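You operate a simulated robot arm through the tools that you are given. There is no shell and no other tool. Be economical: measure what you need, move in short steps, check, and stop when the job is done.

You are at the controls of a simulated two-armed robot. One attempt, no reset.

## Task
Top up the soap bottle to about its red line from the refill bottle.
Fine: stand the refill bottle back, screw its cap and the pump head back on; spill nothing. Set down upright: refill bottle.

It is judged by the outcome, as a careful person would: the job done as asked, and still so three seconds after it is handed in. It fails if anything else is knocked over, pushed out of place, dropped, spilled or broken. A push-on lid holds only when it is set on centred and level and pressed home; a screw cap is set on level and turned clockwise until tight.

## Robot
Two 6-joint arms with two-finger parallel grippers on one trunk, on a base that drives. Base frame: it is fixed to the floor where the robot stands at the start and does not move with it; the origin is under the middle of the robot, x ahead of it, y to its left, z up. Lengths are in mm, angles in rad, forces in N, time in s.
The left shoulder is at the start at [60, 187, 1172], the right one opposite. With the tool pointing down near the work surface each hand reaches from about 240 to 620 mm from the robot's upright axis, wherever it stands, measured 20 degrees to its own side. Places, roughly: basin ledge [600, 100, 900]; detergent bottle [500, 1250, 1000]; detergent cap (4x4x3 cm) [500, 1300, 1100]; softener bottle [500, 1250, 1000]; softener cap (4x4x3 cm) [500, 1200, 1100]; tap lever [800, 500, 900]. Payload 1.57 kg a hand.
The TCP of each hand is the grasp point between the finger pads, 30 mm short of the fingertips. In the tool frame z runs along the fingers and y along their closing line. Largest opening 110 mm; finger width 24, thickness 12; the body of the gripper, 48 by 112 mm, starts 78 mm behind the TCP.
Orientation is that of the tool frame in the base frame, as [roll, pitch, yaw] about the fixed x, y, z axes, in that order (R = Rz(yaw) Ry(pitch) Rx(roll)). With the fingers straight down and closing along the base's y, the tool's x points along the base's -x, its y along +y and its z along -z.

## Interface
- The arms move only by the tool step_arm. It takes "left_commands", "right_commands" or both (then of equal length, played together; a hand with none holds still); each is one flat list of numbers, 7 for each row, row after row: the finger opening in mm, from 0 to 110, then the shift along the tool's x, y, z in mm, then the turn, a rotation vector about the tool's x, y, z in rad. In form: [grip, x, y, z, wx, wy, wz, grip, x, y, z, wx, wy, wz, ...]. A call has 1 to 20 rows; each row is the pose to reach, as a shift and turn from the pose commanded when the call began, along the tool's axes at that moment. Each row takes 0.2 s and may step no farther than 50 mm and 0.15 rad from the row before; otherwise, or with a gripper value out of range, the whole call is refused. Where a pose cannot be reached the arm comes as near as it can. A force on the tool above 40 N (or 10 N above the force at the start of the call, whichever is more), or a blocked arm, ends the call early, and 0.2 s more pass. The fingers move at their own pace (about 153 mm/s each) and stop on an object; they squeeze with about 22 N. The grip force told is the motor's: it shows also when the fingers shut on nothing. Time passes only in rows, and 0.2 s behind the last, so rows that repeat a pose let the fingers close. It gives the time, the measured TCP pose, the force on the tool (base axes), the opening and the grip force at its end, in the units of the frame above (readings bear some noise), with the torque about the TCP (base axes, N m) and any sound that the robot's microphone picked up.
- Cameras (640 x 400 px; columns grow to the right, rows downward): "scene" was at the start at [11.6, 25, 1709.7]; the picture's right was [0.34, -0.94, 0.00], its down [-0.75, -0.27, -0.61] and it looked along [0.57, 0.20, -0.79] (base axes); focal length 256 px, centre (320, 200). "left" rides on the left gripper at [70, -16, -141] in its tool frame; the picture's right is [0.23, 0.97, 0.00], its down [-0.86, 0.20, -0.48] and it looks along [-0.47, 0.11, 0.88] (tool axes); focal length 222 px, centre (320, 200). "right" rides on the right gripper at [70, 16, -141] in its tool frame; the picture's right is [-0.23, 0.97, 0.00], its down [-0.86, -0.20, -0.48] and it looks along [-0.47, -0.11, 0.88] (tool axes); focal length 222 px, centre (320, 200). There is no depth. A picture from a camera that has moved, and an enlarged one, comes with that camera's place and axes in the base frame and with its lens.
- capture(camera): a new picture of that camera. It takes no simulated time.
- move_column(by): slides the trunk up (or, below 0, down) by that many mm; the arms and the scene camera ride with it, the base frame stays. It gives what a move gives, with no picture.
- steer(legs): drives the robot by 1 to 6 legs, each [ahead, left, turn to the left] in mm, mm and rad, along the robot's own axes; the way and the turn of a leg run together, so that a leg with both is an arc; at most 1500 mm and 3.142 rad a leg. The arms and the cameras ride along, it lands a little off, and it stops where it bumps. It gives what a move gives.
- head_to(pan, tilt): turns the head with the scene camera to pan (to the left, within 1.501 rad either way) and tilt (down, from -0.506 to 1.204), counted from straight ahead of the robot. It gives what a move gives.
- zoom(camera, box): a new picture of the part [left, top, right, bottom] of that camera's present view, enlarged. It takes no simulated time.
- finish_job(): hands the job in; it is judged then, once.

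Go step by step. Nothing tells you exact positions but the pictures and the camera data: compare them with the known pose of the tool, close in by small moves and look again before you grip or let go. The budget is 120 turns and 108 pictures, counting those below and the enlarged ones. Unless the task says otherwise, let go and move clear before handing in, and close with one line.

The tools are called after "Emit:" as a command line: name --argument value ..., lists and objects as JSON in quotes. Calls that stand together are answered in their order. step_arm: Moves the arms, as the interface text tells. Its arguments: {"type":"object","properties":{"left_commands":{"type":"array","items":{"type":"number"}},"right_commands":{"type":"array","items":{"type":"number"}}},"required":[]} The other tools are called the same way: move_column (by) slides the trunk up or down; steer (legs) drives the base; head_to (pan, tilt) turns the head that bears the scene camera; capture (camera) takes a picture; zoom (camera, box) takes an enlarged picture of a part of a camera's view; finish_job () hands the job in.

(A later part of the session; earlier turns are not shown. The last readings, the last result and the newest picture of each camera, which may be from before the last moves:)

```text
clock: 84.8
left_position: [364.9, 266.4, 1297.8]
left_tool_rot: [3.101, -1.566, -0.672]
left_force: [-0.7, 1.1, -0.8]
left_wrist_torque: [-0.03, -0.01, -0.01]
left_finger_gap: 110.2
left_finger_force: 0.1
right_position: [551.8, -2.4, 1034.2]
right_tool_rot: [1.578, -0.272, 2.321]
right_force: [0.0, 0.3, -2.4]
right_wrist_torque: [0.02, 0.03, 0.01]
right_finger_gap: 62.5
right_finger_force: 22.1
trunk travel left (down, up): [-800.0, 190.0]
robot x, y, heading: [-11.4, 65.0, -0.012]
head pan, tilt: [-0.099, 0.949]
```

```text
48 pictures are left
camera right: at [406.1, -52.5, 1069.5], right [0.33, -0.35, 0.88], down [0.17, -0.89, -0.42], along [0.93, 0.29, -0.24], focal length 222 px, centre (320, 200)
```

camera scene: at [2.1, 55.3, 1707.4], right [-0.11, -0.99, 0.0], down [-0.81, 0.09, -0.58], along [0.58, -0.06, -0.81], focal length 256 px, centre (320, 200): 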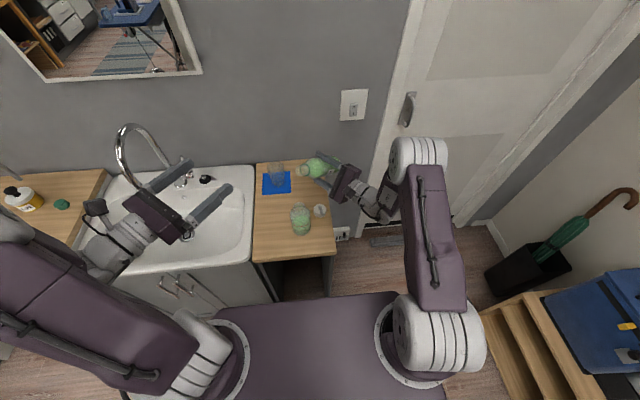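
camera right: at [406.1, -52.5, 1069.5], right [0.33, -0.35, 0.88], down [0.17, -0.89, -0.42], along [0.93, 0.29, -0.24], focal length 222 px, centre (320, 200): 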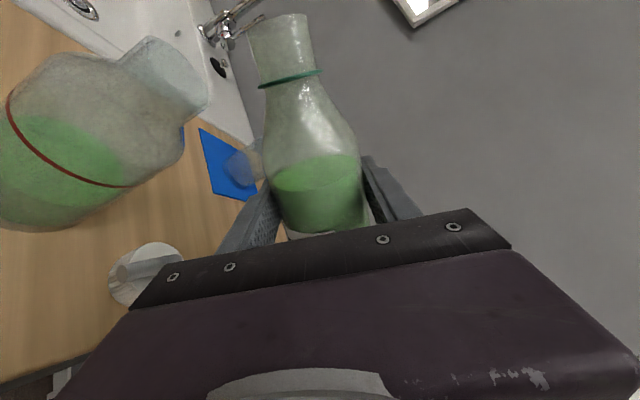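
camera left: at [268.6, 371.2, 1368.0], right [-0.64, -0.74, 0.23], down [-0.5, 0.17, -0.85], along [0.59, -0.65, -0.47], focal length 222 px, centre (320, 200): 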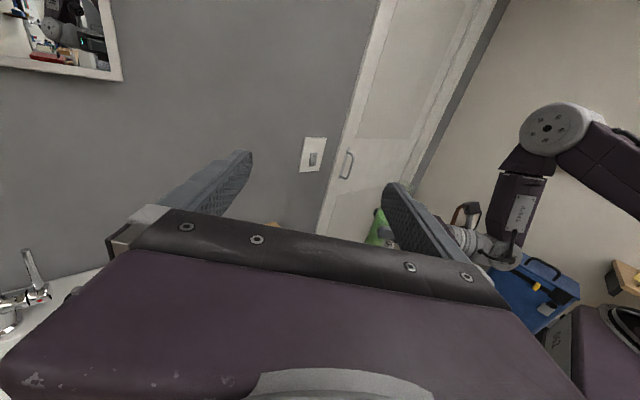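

No flow at 74°. Continue in small steps.

Emit:
step_arm --right_commands '[45, 0, 0, 0, 0, 0, -0.03, 45, 0, 0, 0, 0, 0, -0.06, 45, 0, 0, 0, 0, 0, -0.09, 45, 0, 0, 0, 0, 0, -0.09, 45, 0, 0, 0, 0, 0, -0.09]'

Emit:
capture --camera "right"

```text
clock: 86.0
left_position: [364.9, 266.6, 1298.5]
left_tool_rot: [3.107, -1.564, -0.679]
left_force: [-0.3, -0.5, -0.6]
left_wrist_torque: [-0.02, -0.01, 0.01]
left_finger_gap: 109.9
left_finger_force: 0.0
right_position: [551.5, -2.4, 1034.6]
right_tool_rot: [1.575, -0.18, 2.319]
right_force: [-0.1, -0.7, -3.1]
right_wrist_torque: [0.04, 0.02, -0.04]
right_finger_gap: 62.4
right_finger_force: 21.9
trunk travel left (down, up): [-800.0, 190.0]
robot x, y, heading: [-10.3, 65.7, -0.015]
head pan, tilt: [-0.099, 0.949]
```

```text
47 pictures are left
camera right: at [404.4, -50.9, 1063.7], right [0.28, -0.29, 0.92], down [0.2, -0.92, -0.35], along [0.94, 0.28, -0.2], focal length 222 px, centre (320, 200)
```

right: 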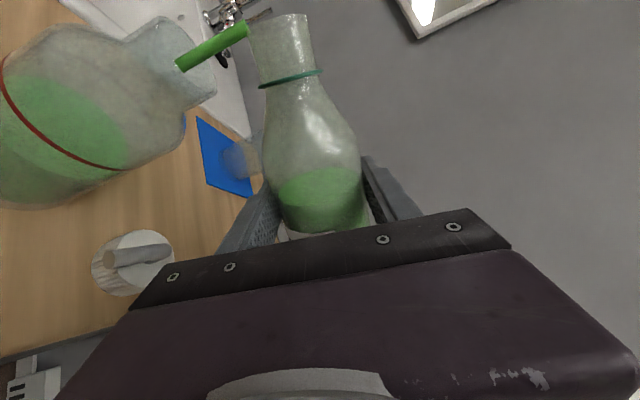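

Pouring has started. Checking that the stream lands in the mouth from the scene camera.

Emit:
zoom --camera "scene" --box '[270, 170, 350, 250]'

```text
5.00 times, centred on (310, 210) of scene
camera zoom: at [2.1, 55.3, 1707.4], right [-0.11, -0.99, 0.0], down [-0.81, 0.09, -0.58], along [0.58, -0.06, -0.81], focal length 1280 px, centre (370, 150)
```

zoom: 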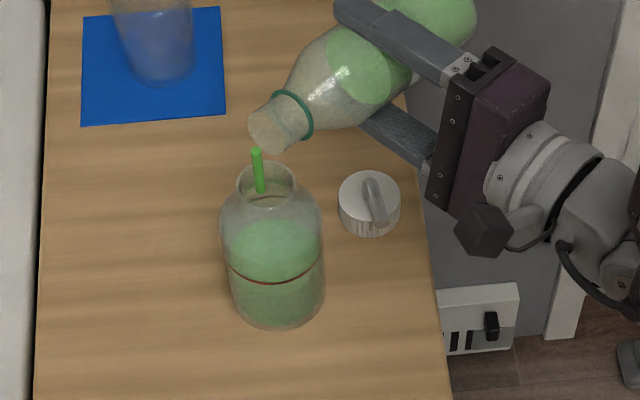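

The stream goes into the mouth. Holding for a second and checking the level.

Emit:
step_arm --right_commands '[45, 0, 0, 0, 0, 0, 0, 45, 0, 0, 0, 0, 0, 0, 45, 0, 0, 0, 0, 0, 0]'

Emit:
capture --camera "right"

```text
clock: 86.8
left_position: [365.4, 265.5, 1300.0]
left_tool_rot: [3.103, -1.566, -0.676]
left_force: [0.7, 0.6, -0.7]
left_wrist_torque: [0.0, -0.02, 0.0]
left_finger_gap: 110.2
left_finger_force: 0.1
right_position: [551.3, -1.9, 1035.1]
right_tool_rot: [1.578, -0.183, 2.318]
right_force: [0.2, -0.3, -2.6]
right_wrist_torque: [-0.02, 0.04, -0.02]
right_finger_gap: 62.5
right_finger_force: 21.9
trunk travel left (down, up): [-800.0, 190.0]
robot x, y, heading: [-11.2, 63.9, -0.009]
head pan, tilt: [-0.099, 0.949]
```

```text
45 pictures are left
camera right: at [404.4, -50.9, 1063.7], right [0.28, -0.29, 0.92], down [0.2, -0.92, -0.35], along [0.94, 0.28, -0.2], focal length 222 px, centre (320, 200)
```

right: 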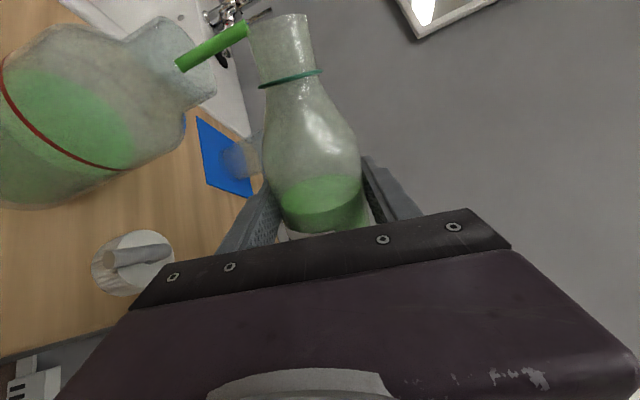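

Emit:
zoom --camera "scene" --box '[280, 190, 330, 240]'

```text
8.00 times, centred on (305, 215) of scene
camera zoom: at [2.1, 55.3, 1707.4], right [-0.11, -0.99, 0.0], down [-0.81, 0.09, -0.58], along [0.58, -0.06, -0.81], focal length 2048 px, centre (440, 80)
```

zoom: 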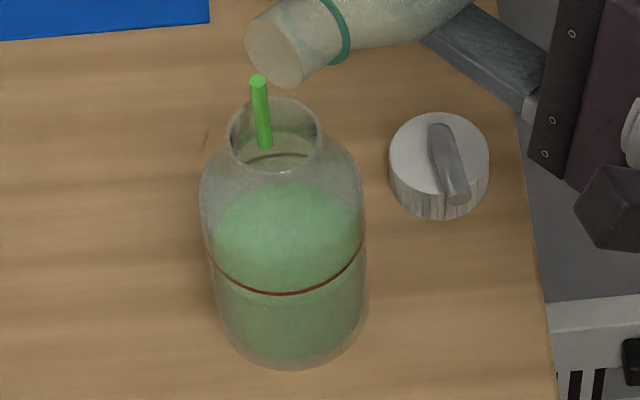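

About 20 mm below the line remains by my estimate. Holding a bit more.

Emit:
step_arm --right_commands '[45, 0, 0, 0, 0, 0, 0, 45, 0, 0, 0, 0, 0, 0]'

Emit:
zoom --camera "scene" --box '[280, 190, 330, 240]'

```text
clock: 87.4
left_position: [365.2, 266.6, 1298.8]
left_tool_rot: [3.112, -1.565, -0.681]
left_force: [0.1, -0.8, 0.3]
left_wrist_torque: [-0.02, 0.01, -0.01]
left_finger_gap: 110.1
left_finger_force: 0.0
right_position: [552.3, -2.6, 1033.4]
right_tool_rot: [1.578, -0.181, 2.319]
right_force: [0.3, 0.0, -2.8]
right_wrist_torque: [0.01, 0.01, -0.01]
right_finger_gap: 62.7
right_finger_force: 21.5
trunk travel left (down, up): [-800.0, 190.0]
robot x, y, heading: [-14.2, 61.6, -0.009]
head pan, tilt: [-0.099, 0.949]
```

```text
8.00 times, centred on (305, 215) of scene
camera zoom: at [2.1, 55.3, 1707.4], right [-0.11, -0.99, 0.0], down [-0.81, 0.09, -0.58], along [0.58, -0.06, -0.81], focal length 2048 px, centre (440, 80)
```

zoom: 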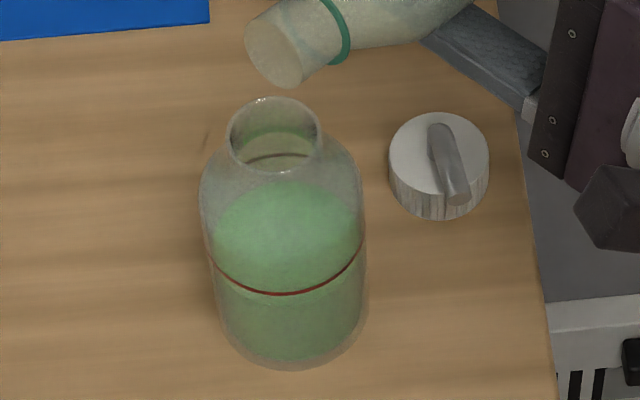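

Flow stopped at this tilt; a little more is needed. Tilting slightly further.

Emit:
step_arm --right_commands '[45, 0, 0, 0, 0, 0, -0.02, 45, 0, 0, 0, 0, 0, -0.04, 45, 0, 0, 0, 0, 0, -0.04, 45, 0, 0, 0, 0, 0, -0.04]'

Emit:
zoom --camera "scene" --box '[280, 190, 330, 240]'

```text
clock: 88.4
left_position: [365.4, 265.5, 1298.1]
left_tool_rot: [3.109, -1.566, -0.681]
left_force: [0.0, 0.9, -0.5]
left_wrist_torque: [0.03, -0.01, 0.02]
left_finger_gap: 110.0
left_finger_force: 0.1
right_position: [551.3, -1.9, 1033.7]
right_tool_rot: [1.578, -0.144, 2.321]
right_force: [0.0, 1.1, -2.8]
right_wrist_torque: [0.01, 0.02, 0.01]
right_finger_gap: 62.7
right_finger_force: 22.6
trunk travel left (down, up): [-800.0, 190.0]
robot x, y, heading: [-13.2, 62.6, -0.008]
head pan, tilt: [-0.099, 0.949]
```

```text
8.00 times, centred on (305, 215) of scene
camera zoom: at [2.0, 55.3, 1707.4], right [-0.11, -0.99, 0.0], down [-0.81, 0.09, -0.58], along [0.58, -0.06, -0.81], focal length 2048 px, centre (440, 80)
```

zoom: 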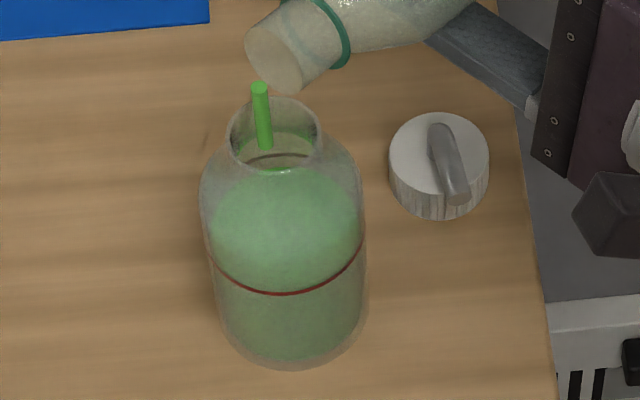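

Emit:
step_arm --right_commands '[45, 0, 0, 0, 0, 0, 0]'

Emit:
zoom --camera "scene" --box '[280, 190, 330, 240]'

Emit:
capture --camera "right"

```text
clock: 88.8
left_position: [365.0, 266.1, 1298.1]
left_tool_rot: [3.112, -1.565, -0.681]
left_force: [-0.2, -0.1, -0.8]
left_wrist_torque: [0.01, -0.01, 0.0]
left_finger_gap: 109.9
left_finger_force: 0.1
right_position: [550.3, -2.2, 1034.4]
right_tool_rot: [1.577, -0.143, 2.321]
right_force: [-0.8, -0.6, -2.5]
right_wrist_torque: [0.02, 0.03, 0.01]
right_finger_gap: 62.5
right_finger_force: 21.9
trunk travel left (down, up): [-800.0, 190.0]
robot x, y, heading: [-12.4, 62.5, -0.009]
head pan, tilt: [-0.099, 0.949]
```

```text
8.00 times, centred on (305, 215) of scene
camera zoom: at [2.0, 55.3, 1707.4], right [-0.11, -0.99, 0.0], down [-0.81, 0.09, -0.58], along [0.58, -0.06, -0.81], focal length 2048 px, centre (440, 80)
```

zoom: 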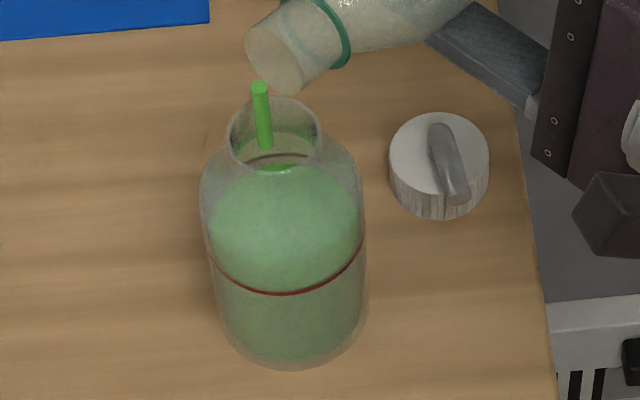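

```text
40 pictures are left
camera right: at [403.6, -50.3, 1061.0], right [0.25, -0.26, 0.93], down [0.21, -0.93, -0.32], along [0.95, 0.27, -0.18], focal length 222 px, centre (320, 200)
```

right: 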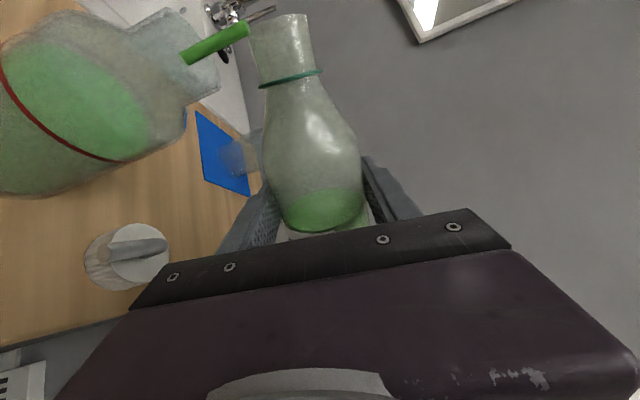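

Nearly there. A short extra hold.

Emit:
step_arm --right_commands '[45, 0, 0, 0, 0, 0, 0, 45, 0, 0, 0, 0, 0, 0, 45, 0, 0, 0, 0, 0, 0]'

Emit:
zoom --camera "scene" --box '[280, 190, 330, 240]'

Emit:
zoom --camera "right" --box '[0, 0, 240, 200]'

```text
clock: 89.6
left_position: [365.6, 266.3, 1298.3]
left_tool_rot: [3.113, -1.564, -0.684]
left_force: [0.5, -0.5, -0.1]
left_wrist_torque: [0.02, -0.04, 0.06]
left_finger_gap: 110.0
left_finger_force: 0.2
right_position: [552.2, -3.7, 1033.4]
right_tool_rot: [1.578, -0.145, 2.321]
right_force: [0.7, 0.2, -3.4]
right_wrist_torque: [0.05, 0.02, -0.02]
right_finger_gap: 62.7
right_finger_force: 22.0
trunk travel left (down, up): [-800.0, 190.0]
robot x, y, heading: [-10.4, 63.3, -0.009]
head pan, tilt: [-0.099, 0.949]
```

```text
8.00 times, centred on (305, 215) of scene
camera zoom: at [2.0, 55.3, 1707.4], right [-0.11, -0.99, 0.0], down [-0.81, 0.09, -0.58], along [0.58, -0.06, -0.81], focal length 2048 px, centre (440, 80)
```

zoom: 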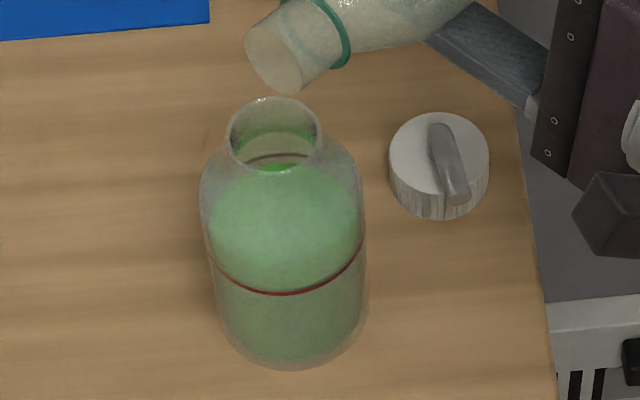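

```text
2.00 times, centred on (120, 100) of right
camera zoom: at [403.6, -50.4, 1061.0], right [0.25, -0.26, 0.93], down [0.21, -0.93, -0.32], along [0.95, 0.27, -0.18], focal length 444 px, centre (720, 400)
```

zoom: 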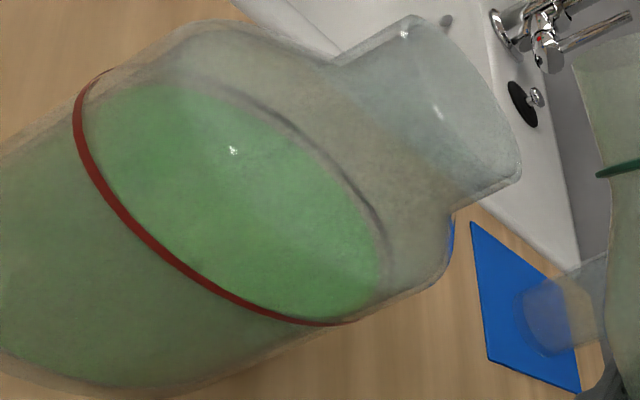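

The level is just about 4–5 mm under the line. One tiny extra tilt to finish.

Emit:
step_arm --right_commands '[45, 0, 0, 0, 0, 0, -0.014, 45, 0, 0, 0, 0, 0, -0.014, 45, 0, 0, 0, 0, 0, -0.014, 45, 0, 0, 0, 0, 0, -0.014, 45, 0, 0, 0, 0, 0, -0.014, 45, 0, 0, 0, 0, 0, -0.014]'

Emit:
zoom --camera "right" --box '[0, 0, 240, 200]'

```text
clock: 91.0
left_position: [365.8, 266.1, 1298.3]
left_tool_rot: [3.112, -1.566, -0.682]
left_force: [0.5, 0.0, -0.2]
left_wrist_torque: [0.03, 0.01, 0.02]
left_finger_gap: 110.0
left_finger_force: 0.1
right_position: [551.1, -3.6, 1033.9]
right_tool_rot: [1.577, -0.128, 2.322]
right_force: [-0.5, -0.1, -2.1]
right_wrist_torque: [0.03, 0.03, 0.01]
right_finger_gap: 62.9
right_finger_force: 21.6
trunk travel left (down, up): [-800.0, 190.0]
robot x, y, heading: [-11.6, 63.7, -0.012]
head pan, tilt: [-0.099, 0.949]
```

```text
2.00 times, centred on (120, 100) of right
camera zoom: at [402.8, -50.1, 1060.3], right [0.24, -0.25, 0.94], down [0.21, -0.93, -0.3], along [0.95, 0.27, -0.17], focal length 444 px, centre (720, 400)
```

zoom: 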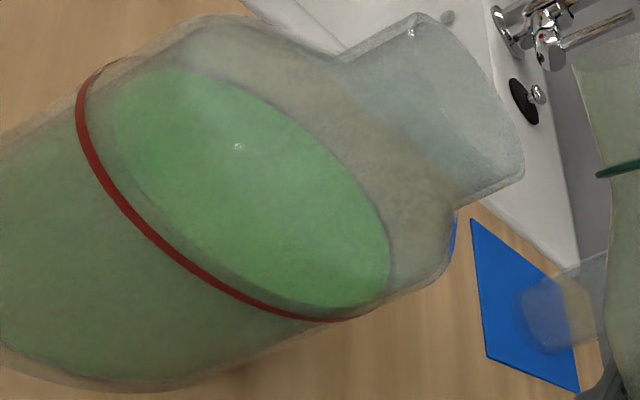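

The level is now at the red line, and flow has stopped. Tilting the refill back upright while rising.

Emit:
step_arm --right_commands '[45, 0, 0, 0, 0, 0, 0.1, 45, 0, 0, 0, 0, 0, 0.22, 45, 1, 5, 0, 0, 0, 0.35, 45, 2, 15, 0, 0, 0, 0.48, 45, 4, 30, 0, 0, 0, 0.62, 45, 6, 45, 0, 0, 0, 0.76, 45, 8, 60, 0, 0, 0, 0.9, 45, 10, 75, 0, 0, 0, 1.04, 45, 12, 90, 0, 0, 0, 1.18, 45, 13, 100, 0, 0, 0, 1.3, 45, 13, 103, 0, 0, 0, 1.4, 45, 13, 103, 0, 0, 0, 1.443, 45, 13, 103, 0, 0, 0, 1.443]'

Emit:
zoom --camera "scene" --box '[250, 150, 370, 250]'

```text
clock: 93.8
left_position: [365.2, 265.5, 1298.5]
left_tool_rot: [3.114, -1.565, -0.684]
left_force: [0.7, 0.6, 0.4]
left_wrist_torque: [0.02, -0.01, 0.0]
left_finger_gap: 110.0
left_finger_force: 0.1
right_position: [550.5, -2.5, 1137.5]
right_tool_rot: [-2.912, -1.563, 0.52]
right_force: [0.5, 0.5, -2.0]
right_wrist_torque: [-0.02, 0.02, 0.01]
right_finger_gap: 62.6
right_finger_force: 22.0
trunk travel left (down, up): [-800.0, 190.0]
robot x, y, heading: [-11.5, 61.8, -0.01]
head pan, tilt: [-0.099, 0.949]
```

```text
4.00 times, centred on (310, 200) of scene
camera zoom: at [1.9, 55.4, 1707.4], right [-0.11, -0.99, 0.0], down [-0.81, 0.09, -0.58], along [0.58, -0.06, -0.81], focal length 1024 px, centre (360, 200)
```

zoom: 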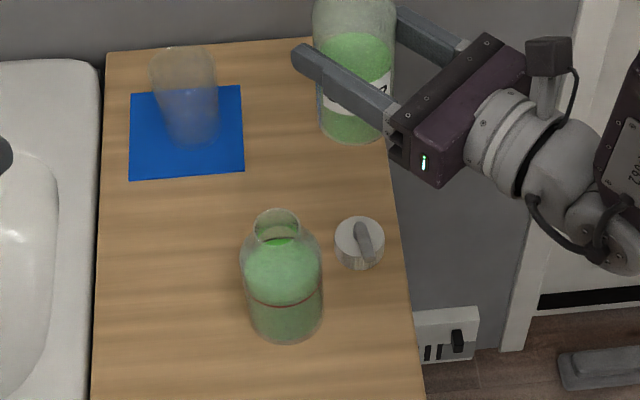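

No spill, level at the line. Now back the refill away from the soap bottle and drive to the left counter.

Emit:
step_arm --right_commands '[45, 0, -9, -23, 0, 0, 0, 45, 0, -18, -47, 0, 0, 0, 45, 0, -28, -70, 0, 0, 0, 45, 0, -37, -94, 0, 0, 0, 45, 0, -47, -118, 0, 0, 0]'

Emit:
steer --legs '[[-20, 0, 0.01], [0, 738, 0]]'

Emit:
head_to --pan 0.35 --tilt 0.9

Emit:
capture --camera "scene"

```text
clock: 95.0
left_position: [363.9, 266.6, 1299.2]
left_tool_rot: [-2.995, -1.567, -0.863]
left_force: [-0.5, -1.0, 0.1]
left_wrist_torque: [0.01, 0.01, 0.02]
left_finger_gap: 110.1
left_finger_force: 0.1
right_position: [432.5, -48.8, 1138.8]
right_tool_rot: [-2.952, -1.566, 0.564]
right_force: [-0.3, 0.4, -2.0]
right_wrist_torque: [0.01, -0.01, 0.03]
right_finger_gap: 62.7
right_finger_force: 21.6
trunk travel left (down, up): [-800.0, 190.0]
robot x, y, heading: [-15.0, 60.6, -0.009]
head pan, tilt: [-0.099, 0.949]
```

```text
clock: 99.3
left_position: [338.5, 1003.4, 1298.7]
left_tool_rot: [-3.081, -1.562, -0.757]
left_force: [-0.4, 0.3, 1.5]
left_wrist_torque: [-0.01, 0.01, -0.01]
left_finger_gap: 109.9
left_finger_force: 0.0
right_position: [413.6, 690.0, 1136.9]
right_tool_rot: [-2.972, -1.563, 0.598]
right_force: [-0.4, -0.6, -2.4]
right_wrist_torque: [0.01, 0.0, 0.03]
right_finger_gap: 62.4
right_finger_force: 22.4
trunk travel left (down, up): [-800.0, 190.0]
robot x, y, heading: [-32.7, 795.9, 0.01]
head pan, tilt: [-0.099, 0.949]
```

```text
clock: 100.2
left_position: [338.1, 1003.3, 1299.6]
left_tool_rot: [3.119, -1.566, -0.675]
left_force: [0.0, -0.4, 0.6]
left_wrist_torque: [-0.01, 0.0, 0.01]
left_finger_gap: 110.0
left_finger_force: 0.0
right_position: [413.2, 691.6, 1136.5]
right_tool_rot: [-3.047, -1.564, 0.674]
right_force: [0.0, 0.2, -2.5]
right_wrist_torque: [-0.01, -0.01, -0.01]
right_finger_gap: 62.7
right_finger_force: 21.7
trunk travel left (down, up): [-800.0, 190.0]
robot x, y, heading: [-33.2, 798.1, 0.008]
head pan, tilt: [0.351, 0.901]
```

```text
35 pictures are left
camera scene: at [-22.2, 820.2, 1711.0], right [0.35, -0.94, 0.0], down [-0.73, -0.27, -0.62], along [0.58, 0.22, -0.78], focal length 256 px, centre (320, 200)
```

scene: 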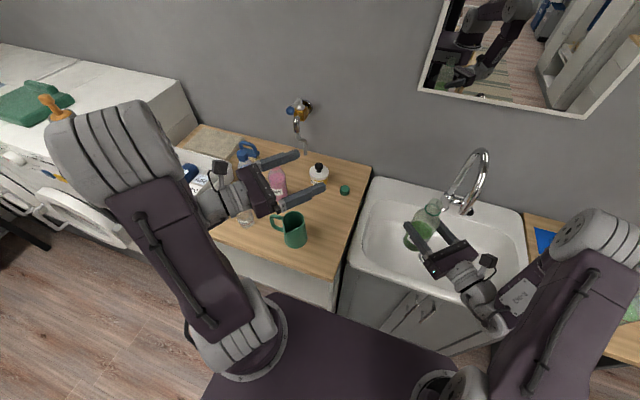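

Back at the counter. Carry the refill over its place at [541, 960] and lower to just above the surface.

Emit:
step_arm --right_commands '[45, 0, -13, 35, 0, 0, 0, 45, 0, -28, 75, 0, 0, 0, 45, 0, -43, 115, 0, 0, 0, 45, 0, -58, 155, 0, 0, 0, 45, 0, -73, 195, 0, 0, 0, 45, 0, -88, 235, 0, 0, 0, 45, 0, -100, 266, 0, 0, 0, 45, 0, -104, 279, 0, 0, 0, 45, 0, -104, 279, 0, 0, 0, 45, -40, -104, 279, 0, 0, 0, 45, -80, -104, 279, 0, 0, 0, 45, -115, -104, 279, 0, 0, 0, 45, -135, -104, 279, 0, 0, 0]'

Emit:
capture --camera "scene"

Emit:
capture --camera "right"

```text
clock: 103.0
left_position: [339.8, 1003.2, 1297.5]
left_tool_rot: [3.051, -1.567, -0.605]
left_force: [0.3, -0.4, -0.2]
left_wrist_torque: [-0.01, -0.03, 0.0]
left_finger_gap: 110.3
left_finger_force: 0.0
right_position: [540.0, 959.6, 1001.3]
right_tool_rot: [-3.052, -1.564, 0.676]
right_force: [-0.4, 0.1, -2.2]
right_wrist_torque: [0.03, -0.01, -0.02]
right_finger_gap: 62.6
right_finger_force: 21.9
trunk travel left (down, up): [-800.0, 190.0]
robot x, y, heading: [-32.2, 795.2, 0.008]
head pan, tilt: [0.351, 0.901]
```

```text
34 pictures are left
camera scene: at [-21.5, 820.6, 1711.1], right [0.35, -0.94, 0.0], down [-0.73, -0.27, -0.62], along [0.58, 0.22, -0.78], focal length 256 px, centre (320, 200)
```

scene: 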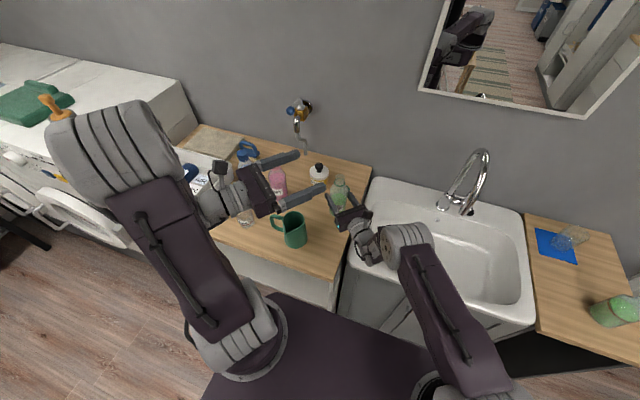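

```text
33 pictures are left
camera right: at [452.0, 850.6, 1072.5], right [0.68, -0.7, -0.23], down [-0.49, -0.19, -0.85], along [0.55, 0.69, -0.47], focal length 222 px, centre (320, 200)
```

right: 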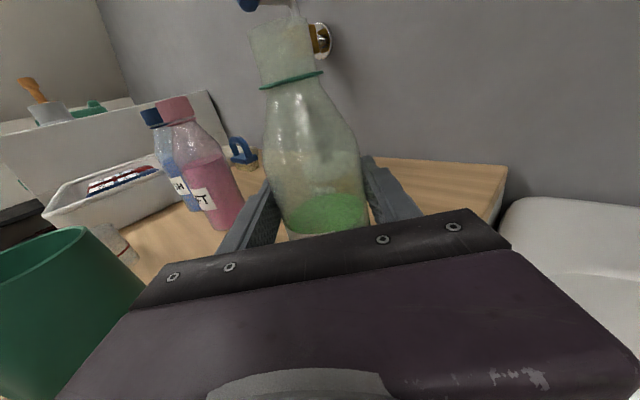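

Ten millimetres to go; creeping down until the weight comes off.

Emit:
step_arm --right_commands '[45, -3, 0, 0, 0, 0, 0, 45, -6, 0, 0, 0, 0, 0, 45, -8, 0, 0, 0, 0, 0, 45, -9.5, 0, 0, 0, 0, 0]'

Emit:
step_arm --right_commands '[45, -0.7, 0, 0, 0, 0, 0, 45, -1.4, 0, 0, 0, 0, 0]'

```text
clock: 104.0
left_position: [339.6, 1003.8, 1298.9]
left_tool_rot: [3.086, -1.566, -0.642]
left_force: [-0.7, 0.3, -0.2]
left_wrist_torque: [-0.01, 0.0, -0.03]
left_finger_gap: 109.8
left_finger_force: 0.1
right_position: [540.2, 959.8, 991.5]
right_tool_rot: [-3.068, -1.563, 0.693]
right_force: [-0.2, -1.1, -3.3]
right_wrist_torque: [0.01, -0.01, -0.03]
right_finger_gap: 62.5
right_finger_force: 22.1
trunk travel left (down, up): [-800.0, 190.0]
robot x, y, heading: [-35.3, 797.0, 0.005]
head pan, tilt: [0.351, 0.901]
```

```text
clock: 104.6
left_position: [338.0, 1004.8, 1297.8]
left_tool_rot: [-3.138, -1.565, -0.7]
left_force: [-0.1, -0.5, 0.2]
left_wrist_torque: [0.02, -0.01, -0.06]
left_finger_gap: 110.1
left_finger_force: 0.1
right_position: [539.1, 959.0, 991.1]
right_tool_rot: [-3.074, -1.566, 0.699]
right_force: [0.5, -1.3, 0.8]
right_wrist_torque: [0.01, -0.07, -0.03]
right_finger_gap: 62.4
right_finger_force: 21.8
trunk travel left (down, up): [-800.0, 190.0]
robot x, y, heading: [-34.2, 794.4, 0.011]
head pan, tilt: [0.351, 0.901]
```

Standing, but the cap behind it would be blocked for the left arm here. I'll shift the refill ~50 mm to the right/near (still on the counter), keep holding it, and re-orient the left hand meanwhile.

Emit:
step_arm --right_commands '[45, 10, 0, 0, 0, 0, 0, 45, 12, 5, -10, 0, 0, 0, 45, 12, 12, -28, 0, 0, 0, 45, 12, 20, -47, 0, 0, 0, 45, 12, 20, -47, 0, 0, 0, 45, 6, 20, -47, 0, 0, 0, 45, 2, 20, -47, 0, 0, 0, 45, 1, 20, -47, 0, 0, 0, 45, 0, 20, -47, 0, 0, 0]' --left_commands '[110, 0, 0, 0, 0.12, 0, 0, 110, 0, 0, 0, 0.24, 0, 0, 110, 0, 0, 0, 0.36, 0, 0, 110, 0, 0, 0, 0.48, 0, 0, 110, 0, 0, 0, 0.48, 0, 0, 110, 0, 0, 0, 0.48, 0, 0, 110, 0, 0, 0, 0.48, 0, 0, 110, 0, 0, 0, 0.48, 0, 0, 110, 0, 0, 0, 0.48, 0, 0]'

Emit:
step_arm --left_commands '[80, 0, 0, 0, 0, -0.14, 0, 80, 0, 0, 0, 0, -0.28, 0, 80, 0, 0, 0, 0, -0.42, 0, 80, 0, 0, 0, 0, -0.56, 0, 80, 0, 0, 0, 0, -0.7, 0, 80, 0, 0, 0, 0, -0.84, 0, 80, 0, 0, 0, 0, -0.97, 0]'

Emit:
capture --camera "left"

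```text
clock: 106.6
left_position: [407.1, 1084.7, 1325.6]
left_tool_rot: [-2.694, -1.566, -0.664]
left_force: [-0.6, -1.4, 0.3]
left_wrist_torque: [-0.01, -0.01, 0.03]
left_finger_gap: 110.1
left_finger_force: 0.2
left hand out of reach, approached as far as the arm can: row 1, 2, 3, 4, 5, 6, 7, 8, 9
right_position: [520.6, 912.4, 990.8]
right_tool_rot: [-3.085, -1.566, 0.711]
right_force: [-0.6, 1.3, 0.5]
right_wrist_torque: [0.15, 0.01, -0.05]
right_finger_gap: 62.4
right_finger_force: 22.1
trunk travel left (down, up): [-800.0, 190.0]
robot x, y, heading: [-32.4, 797.1, 0.006]
head pan, tilt: [0.351, 0.901]
```

```text
clock: 108.2
left_position: [403.1, 1081.7, 1324.2]
left_tool_rot: [-3.137, -0.594, -0.218]
left_force: [0.1, -0.6, 0.2]
left_wrist_torque: [-0.01, -0.01, 0.04]
left_finger_gap: 80.1
left_finger_force: 0.1
right_position: [520.8, 912.7, 990.1]
right_tool_rot: [-3.081, -1.566, 0.705]
right_force: [1.0, 1.4, 5.9]
right_wrist_torque: [0.18, -0.1, 0.01]
right_finger_gap: 62.4
right_finger_force: 22.1
trunk travel left (down, up): [-800.0, 190.0]
robot x, y, heading: [-34.4, 794.7, 0.013]
head pan, tilt: [0.351, 0.901]
```

```text
32 pictures are left
camera left: at [383.9, 1103.7, 1480.2], right [-0.02, -0.99, 0.12], down [-1.0, 0.01, -0.08], along [0.08, -0.13, -0.99], focal length 222 px, centre (320, 200)
```

left: 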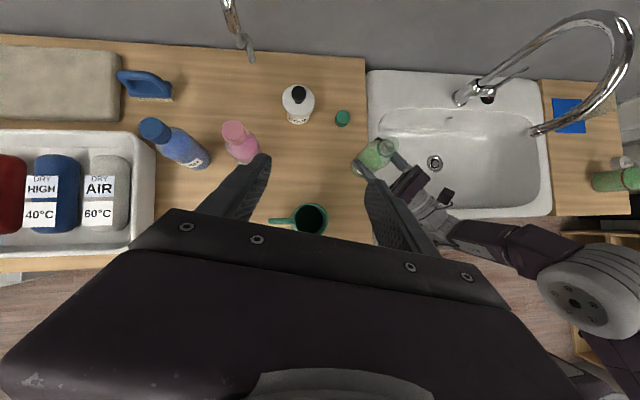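

Clear top view: cap at about [647, 965]. Moving the tilted left hand above it.

Emit:
step_arm --left_commands '[80, 3.6, 7, 44.5, 0, 0, 0, 80, 7.2, 14, 89, 0, 0, 0, 80, 10.8, 21, 133.5, 0, 0, 0, 80, 14.4, 28, 178, 0, 0, 0, 80, 18, 34.5, 222.5, 0, 0, 0, 80, 21.6, 41.4, 267, 0, 0, 0, 80, 25.3, 48.3, 311.5, 0, 0, 0, 80, 29, 55.2, 356, 0, 0, 0, 80, 32.5, 62.1, 401, 0, 0, 0]'

Emit:
capture --camera "left"

Emit:
zoom --camera "scene" --box '[220, 120, 420, 280]'

```text
clock: 110.2
left_position: [634.3, 967.6, 1008.7]
left_tool_rot: [-3.137, -0.595, -0.219]
left_force: [0.2, 0.3, 0.0]
left_wrist_torque: [-0.03, 0.03, -0.02]
left_finger_gap: 80.0
left_finger_force: 0.0
right_position: [521.8, 911.8, 991.4]
right_tool_rot: [-3.09, -1.565, 0.718]
right_force: [0.6, 2.2, 4.6]
right_wrist_torque: [0.28, -0.16, 0.06]
right_finger_gap: 62.7
right_finger_force: 22.3
trunk travel left (down, up): [-800.0, 190.0]
robot x, y, heading: [-34.5, 794.4, 0.006]
head pan, tilt: [0.351, 0.901]
```

```text
31 pictures are left
camera left: at [615.9, 989.7, 1164.0], right [-0.02, -0.99, 0.12], down [-1.0, 0.01, -0.08], along [0.08, -0.13, -0.99], focal length 222 px, centre (320, 200)
```

left: 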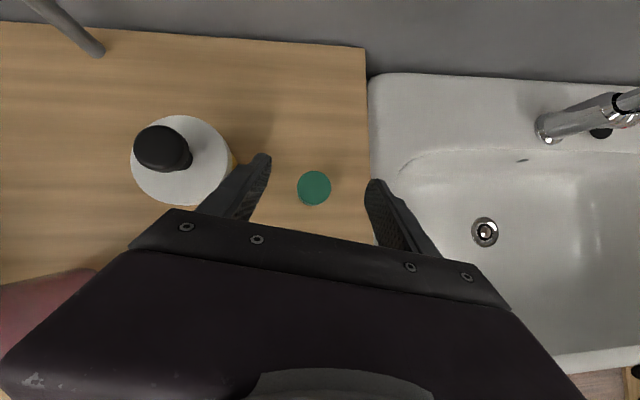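

```text
2.50 times, centred on (320, 200) of scene
camera zoom: at [-22.6, 819.7, 1711.2], right [0.35, -0.94, 0.0], down [-0.73, -0.27, -0.62], along [0.58, 0.22, -0.78], focal length 640 px, centre (320, 200)
```

zoom: 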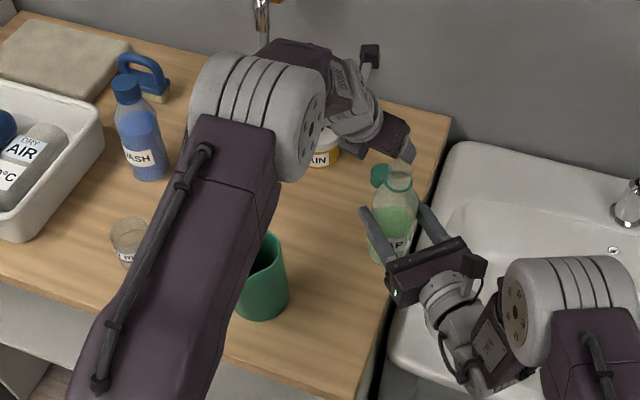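

The arm reaches well here. Let me try to bring the tool fully vertical above the cap.

Emit:
step_arm --left_commands '[80, 0, 0, 0, 0, -0.148, 0, 80, 0, 0, 0, 0, -0.297, 0, 80, 0, 0, 0, 0, -0.445, 0, 80, 0, 0, 0, 0, -0.594, 0]'

Emit:
capture --camera "left"

```text
clock: 111.2
left_position: [565.5, 968.6, 1024.1]
left_tool_rot: [-3.136, -0.023, -0.212]
left_force: [37.7, -2.4, 12.2]
left_wrist_torque: [-0.58, -0.08, 1.9]
left_finger_gap: 75.3
left_finger_force: 0.0
left hand out of reach, approached as far as the arm can: row 3, 4
right_position: [516.5, 913.5, 989.7]
right_tool_rot: [3.114, -1.563, 0.804]
right_force: [-31.4, 2.9, 8.9]
right_wrist_torque: [-0.22, -0.63, 0.41]
right_finger_gap: 63.5
right_finger_force: 22.2
trunk travel left (down, up): [-800.0, 190.0]
robot x, y, heading: [-32.2, 793.0, 0.007]
head pan, tilt: [0.351, 0.901]
```

```text
29 pictures are left
camera left: at [632.2, 971.1, 1166.4], right [0.02, -1.0, 0.0], down [-0.89, -0.02, 0.46], along [-0.46, -0.01, -0.89], focal length 222 px, centre (320, 200)
```

left: 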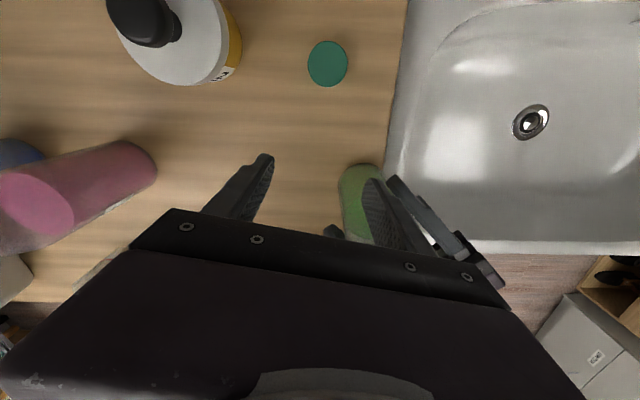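

Not reachable vertically: the hand slid back and its finger pressed the refill (which the right hand is still holding). I'll back it out forward/left and tilt again.

Emit:
step_arm --left_commands '[80, 8, -6, -5, 0, 0.1, 0, 80, 25, -10, -8, 0, 0.25, 0, 80, 42, -10, -8, 0, 0.4, 0, 80, 58, -10, -5, 0, 0.52, 0, 80, 70, -10, -5, 0, 0.594, 0]'

Emit:
capture --camera "right"

Emit:
capture --camera "left"

```text
clock: 112.4
left_position: [631.7, 965.2, 1021.9]
left_tool_rot: [-3.138, -0.598, -0.218]
left_force: [0.3, 0.6, -0.1]
left_wrist_torque: [0.0, -0.01, 0.03]
left_finger_gap: 80.2
left_finger_force: 0.1
right_position: [521.3, 912.1, 989.0]
right_tool_rot: [-3.054, -1.564, 0.679]
right_force: [-0.6, -1.4, 1.5]
right_wrist_torque: [-0.16, 0.04, 0.03]
right_finger_gap: 62.7
right_finger_force: 22.1
trunk travel left (down, up): [-800.0, 190.0]
robot x, y, heading: [-35.1, 794.9, 0.004]
head pan, tilt: [0.351, 0.901]
```

```text
28 pictures are left
camera right: at [432.1, 802.3, 1060.8], right [0.67, -0.7, -0.23], down [-0.49, -0.19, -0.85], along [0.55, 0.69, -0.47], focal length 222 px, centre (320, 200)
```

right: 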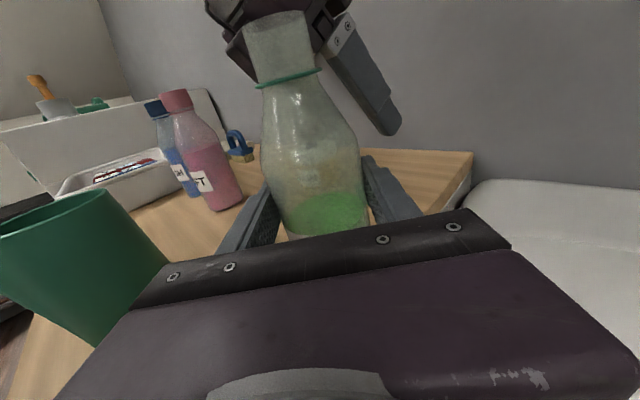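

```text
27 pictures are left
camera left: at [613.1, 985.5, 1178.5], right [-0.02, -0.99, 0.12], down [-1.0, 0.01, -0.09], along [0.08, -0.13, -0.99], focal length 222 px, centre (320, 200)
```

left: 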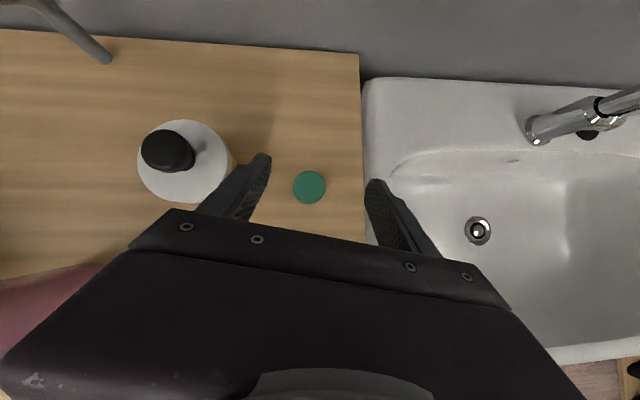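

Cap confirmed at [647, 965]; descending and gripping it.

Emit:
step_arm --left_commands '[80, -13, -1, 21, 0, 0, 0, 80, -26, -2, 42, 0, 0, 0, 80, -34, -3, 55, 0, 0, 0, 80, -39.6, -3.2, 63.8, 0, 0, 0, 20, -39.6, -3.2, 63.8, 0, 0, 0, 20, -39.6, -3.2, 63.8, 0, 0, 0, 20, -39.6, -3.2, 63.8, 0, 0, 0]'

Emit:
capture --camera "left"

```text
clock: 114.0
left_position: [635.4, 967.3, 948.1]
left_tool_rot: [-3.138, -0.594, -0.217]
left_force: [0.3, -0.2, 0.3]
left_wrist_torque: [0.01, 0.0, 0.01]
left_finger_gap: 35.7
left_finger_force: 21.9
right_position: [520.4, 912.0, 990.3]
right_tool_rot: [-3.064, -1.564, 0.689]
right_force: [0.7, -0.8, 0.0]
right_wrist_torque: [-0.03, 0.05, 0.0]
right_finger_gap: 62.3
right_finger_force: 21.8
trunk travel left (down, up): [-800.0, 190.0]
robot x, y, heading: [-36.0, 796.1, 0.01]
head pan, tilt: [0.351, 0.901]
```

```text
26 pictures are left
camera left: at [616.6, 988.7, 1104.4], right [-0.03, -0.99, 0.12], down [-1.0, 0.01, -0.08], along [0.08, -0.13, -0.99], focal length 222 px, centre (320, 200)
```

left: 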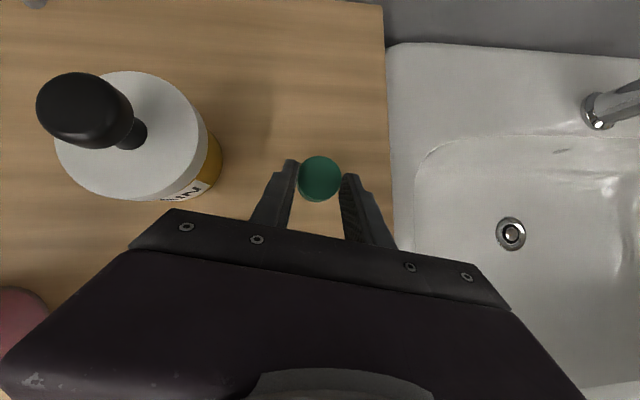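

Cap gripped at 35.7 mm. I'll carry it nearer to [540, 1025], set it down, and regrip it there with the hand vertical.

Emit:
step_arm --left_commands '[20, 10, 0, -15, 0, 0, 0, 20, 19.6, 0, -29, 0, 0, 0, 20, -13, -12, -51, 0, 0, 0, 20, -45, -24, -73, 0, 0, 0, 20, -78, -36.4, -95, 0, 0, 0, 20, -78, -36.4, -95, 0, 0, 0, 20, -89, -36.4, -78, 0, 0, 0, 20, -95, -36.4, -69.5, 0, 0, 0, 20, -97.5, -36.4, -65.8, 0, 0, 0, 20, -97.5, -36.4, -65.8, 0, 0, 0]'

Emit:
capture --camera "left"

```text
clock: 116.2
left_position: [529.3, 1026.8, 949.0]
left_tool_rot: [-3.137, -0.599, -0.218]
left_force: [0.2, 0.3, 1.6]
left_wrist_torque: [-0.02, -0.01, 0.01]
left_finger_gap: 35.4
left_finger_force: 22.6
right_position: [521.3, 912.3, 989.5]
right_tool_rot: [-3.063, -1.564, 0.692]
right_force: [1.5, 0.5, -1.5]
right_wrist_torque: [-0.03, -0.01, -0.01]
right_finger_gap: 62.1
right_finger_force: 22.0
trunk travel left (down, up): [-800.0, 190.0]
robot x, y, heading: [-34.6, 795.5, 0.014]
head pan, tilt: [0.351, 0.901]
```

```text
25 pictures are left
camera left: at [510.3, 1049.4, 1104.4], right [-0.03, -0.99, 0.12], down [-1.0, 0.01, -0.09], along [0.08, -0.13, -0.99], focal length 222 px, centre (320, 200)
```

left: 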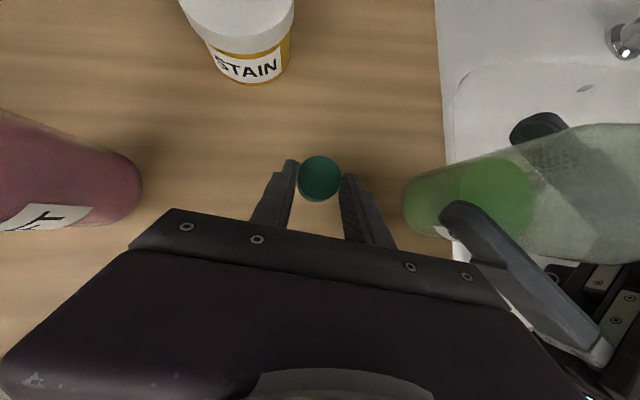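

Cap rests on the counter again. Release, retreat, and turn the hand vertical over it.

Emit:
step_arm --left_commands '[50, 0, 0, 0, 0, 0, 0, 75, 0, 0, 0, 0, 0, 0, 75, 0, 0, -40, 0, 0, 0, 75, 0, 0, -80, 0, 0, 0, 75, 11, 0, -71, 0, -0.149, 0, 75, 22, 0, -62, 0, -0.299, 0, 75, 33, 0, -53, 0, -0.448, 0, 75, 44.4, 0, -43.6, 0, -0.597, 0]'

Emit:
capture --camera "left"

```text
clock: 118.0
left_position: [542.3, 1025.6, 1007.2]
left_tool_rot: [-3.139, 0.006, -0.216]
left_force: [0.5, 0.2, -0.3]
left_wrist_torque: [0.02, -0.01, 0.01]
left_finger_gap: 75.0
left_finger_force: 0.1
left hand out of reach, approached as far as the arm can: row 5, 6
right_position: [521.9, 911.8, 988.5]
right_tool_rot: [-3.0, -1.562, 0.626]
right_force: [1.1, -0.1, -1.5]
right_wrist_torque: [-0.03, 0.05, 0.02]
right_finger_gap: 62.7
right_finger_force: 21.9
trunk travel left (down, up): [-800.0, 190.0]
robot x, y, heading: [-36.3, 793.5, 0.006]
head pan, tilt: [0.351, 0.901]
```

```text
24 pictures are left
camera left: at [613.3, 1027.2, 1147.6], right [0.01, -1.0, 0.0], down [-0.88, -0.01, 0.48], along [-0.48, 0.0, -0.88], focal length 222 px, centre (320, 200)
```

left: 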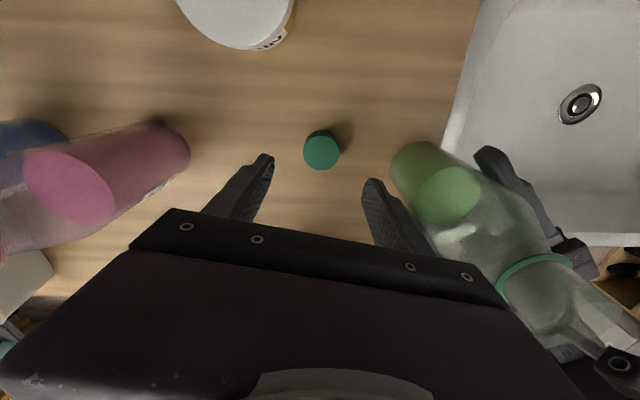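

Cap is about 9 mm further ahead than the hand's axis. Correcting, descending and gripping vertically.

Emit:
step_arm --left_commands '[75, 4, -1, 20, 0, 0, 0, 75, 8.8, -1.9, 40, 0, 0, 0, 75, 8.8, -1.9, 55, 0, 0, 0, 75, 8.8, -1.9, 61, 0, 0, 0, 20, 8.8, -1.9, 61, 0, 0, 0, 20, 8.8, -1.9, 61, 0, 0, 0, 20, 8.8, -1.9, 61, 0, 0, 0]'

Emit:
capture --camera "left"

```text
clock: 119.6
left_position: [550.7, 1026.6, 947.9]
left_tool_rot: [-3.141, 0.002, -0.217]
left_force: [0.2, -0.1, -0.2]
left_wrist_torque: [-0.01, 0.02, -0.01]
left_finger_gap: 36.0
left_finger_force: 22.5
right_position: [521.4, 912.3, 989.8]
right_tool_rot: [-3.042, -1.564, 0.669]
right_force: [-0.1, 0.3, -2.8]
right_wrist_torque: [-0.01, 0.03, 0.02]
right_finger_gap: 62.6
right_finger_force: 21.9
trunk travel left (down, up): [-800.0, 190.0]
robot x, y, heading: [-37.1, 795.7, 0.003]
head pan, tilt: [0.351, 0.901]
```

```text
23 pictures are left
camera left: at [621.0, 1026.9, 1088.9], right [0.01, -1.0, 0.0], down [-0.88, -0.01, 0.48], along [-0.48, 0.0, -0.88], focal length 222 px, centre (320, 200)
```

left: 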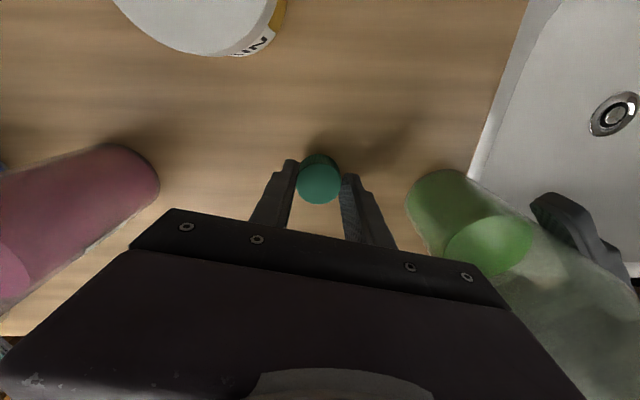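

Cap gripped vertically and centred. Lifting and carrying it above the refill's mouth.

Emit:
step_arm --left_commands '[20, 0, 0, -20, 0, 0, 0, 20, 0, 0, -60, 0, 0, 0, 20, 0, 0, -105, 0, 0, 0, 20, 0, 0, -150, 0, 0, 0, 20, 0, 0, -190, 0, 0, 0, 20, -2, 40, -190, 0, 0, 0, 20, -3, 80, -190, 0, 0, 0, 20, -5, 118, -190, 0, 0, 0, 20, -5, 118, -190, 0, 0, 0]'

Emit:
capture --camera "right"

Emit:
zoom --camera "scene" --box '[270, 110, 430, 230]'

```text
clock: 121.6
left_position: [519.0, 929.6, 1138.0]
left_tool_rot: [3.137, -0.002, -0.229]
left_force: [-0.3, 14.7, 6.9]
left_wrist_torque: [0.49, 0.04, -0.08]
left_finger_gap: 35.8
left_finger_force: 21.7
left hand out of reach, approached as far as the arm can: row 8, 9
right_position: [521.3, 910.6, 991.8]
right_tool_rot: [-2.839, -1.565, 0.462]
right_force: [-1.6, -16.3, 1.5]
right_wrist_torque: [0.86, 0.22, 0.09]
right_finger_gap: 63.2
right_finger_force: 22.1
trunk travel left (down, up): [-800.0, 190.0]
robot x, y, heading: [-36.3, 792.5, 0.004]
head pan, tilt: [0.351, 0.901]
```

```text
22 pictures are left
camera right: at [431.3, 800.9, 1061.6], right [0.67, -0.7, -0.23], down [-0.49, -0.19, -0.85], along [0.56, 0.69, -0.47], focal length 222 px, centre (320, 200)
```

right: 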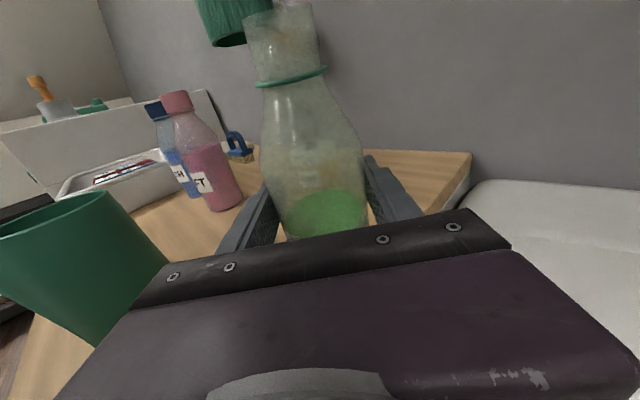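

```text
3.33 times, centred on (350, 170) of scene
camera zoom: at [-24.2, 819.0, 1711.2], right [0.35, -0.94, 0.0], down [-0.73, -0.27, -0.62], along [0.58, 0.22, -0.78], focal length 853 px, centre (220, 300)
```

zoom: 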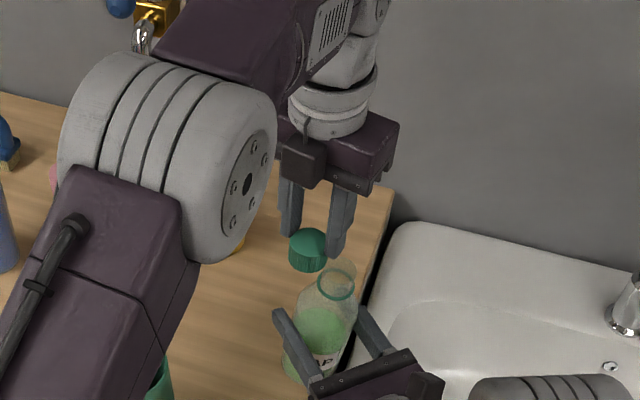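

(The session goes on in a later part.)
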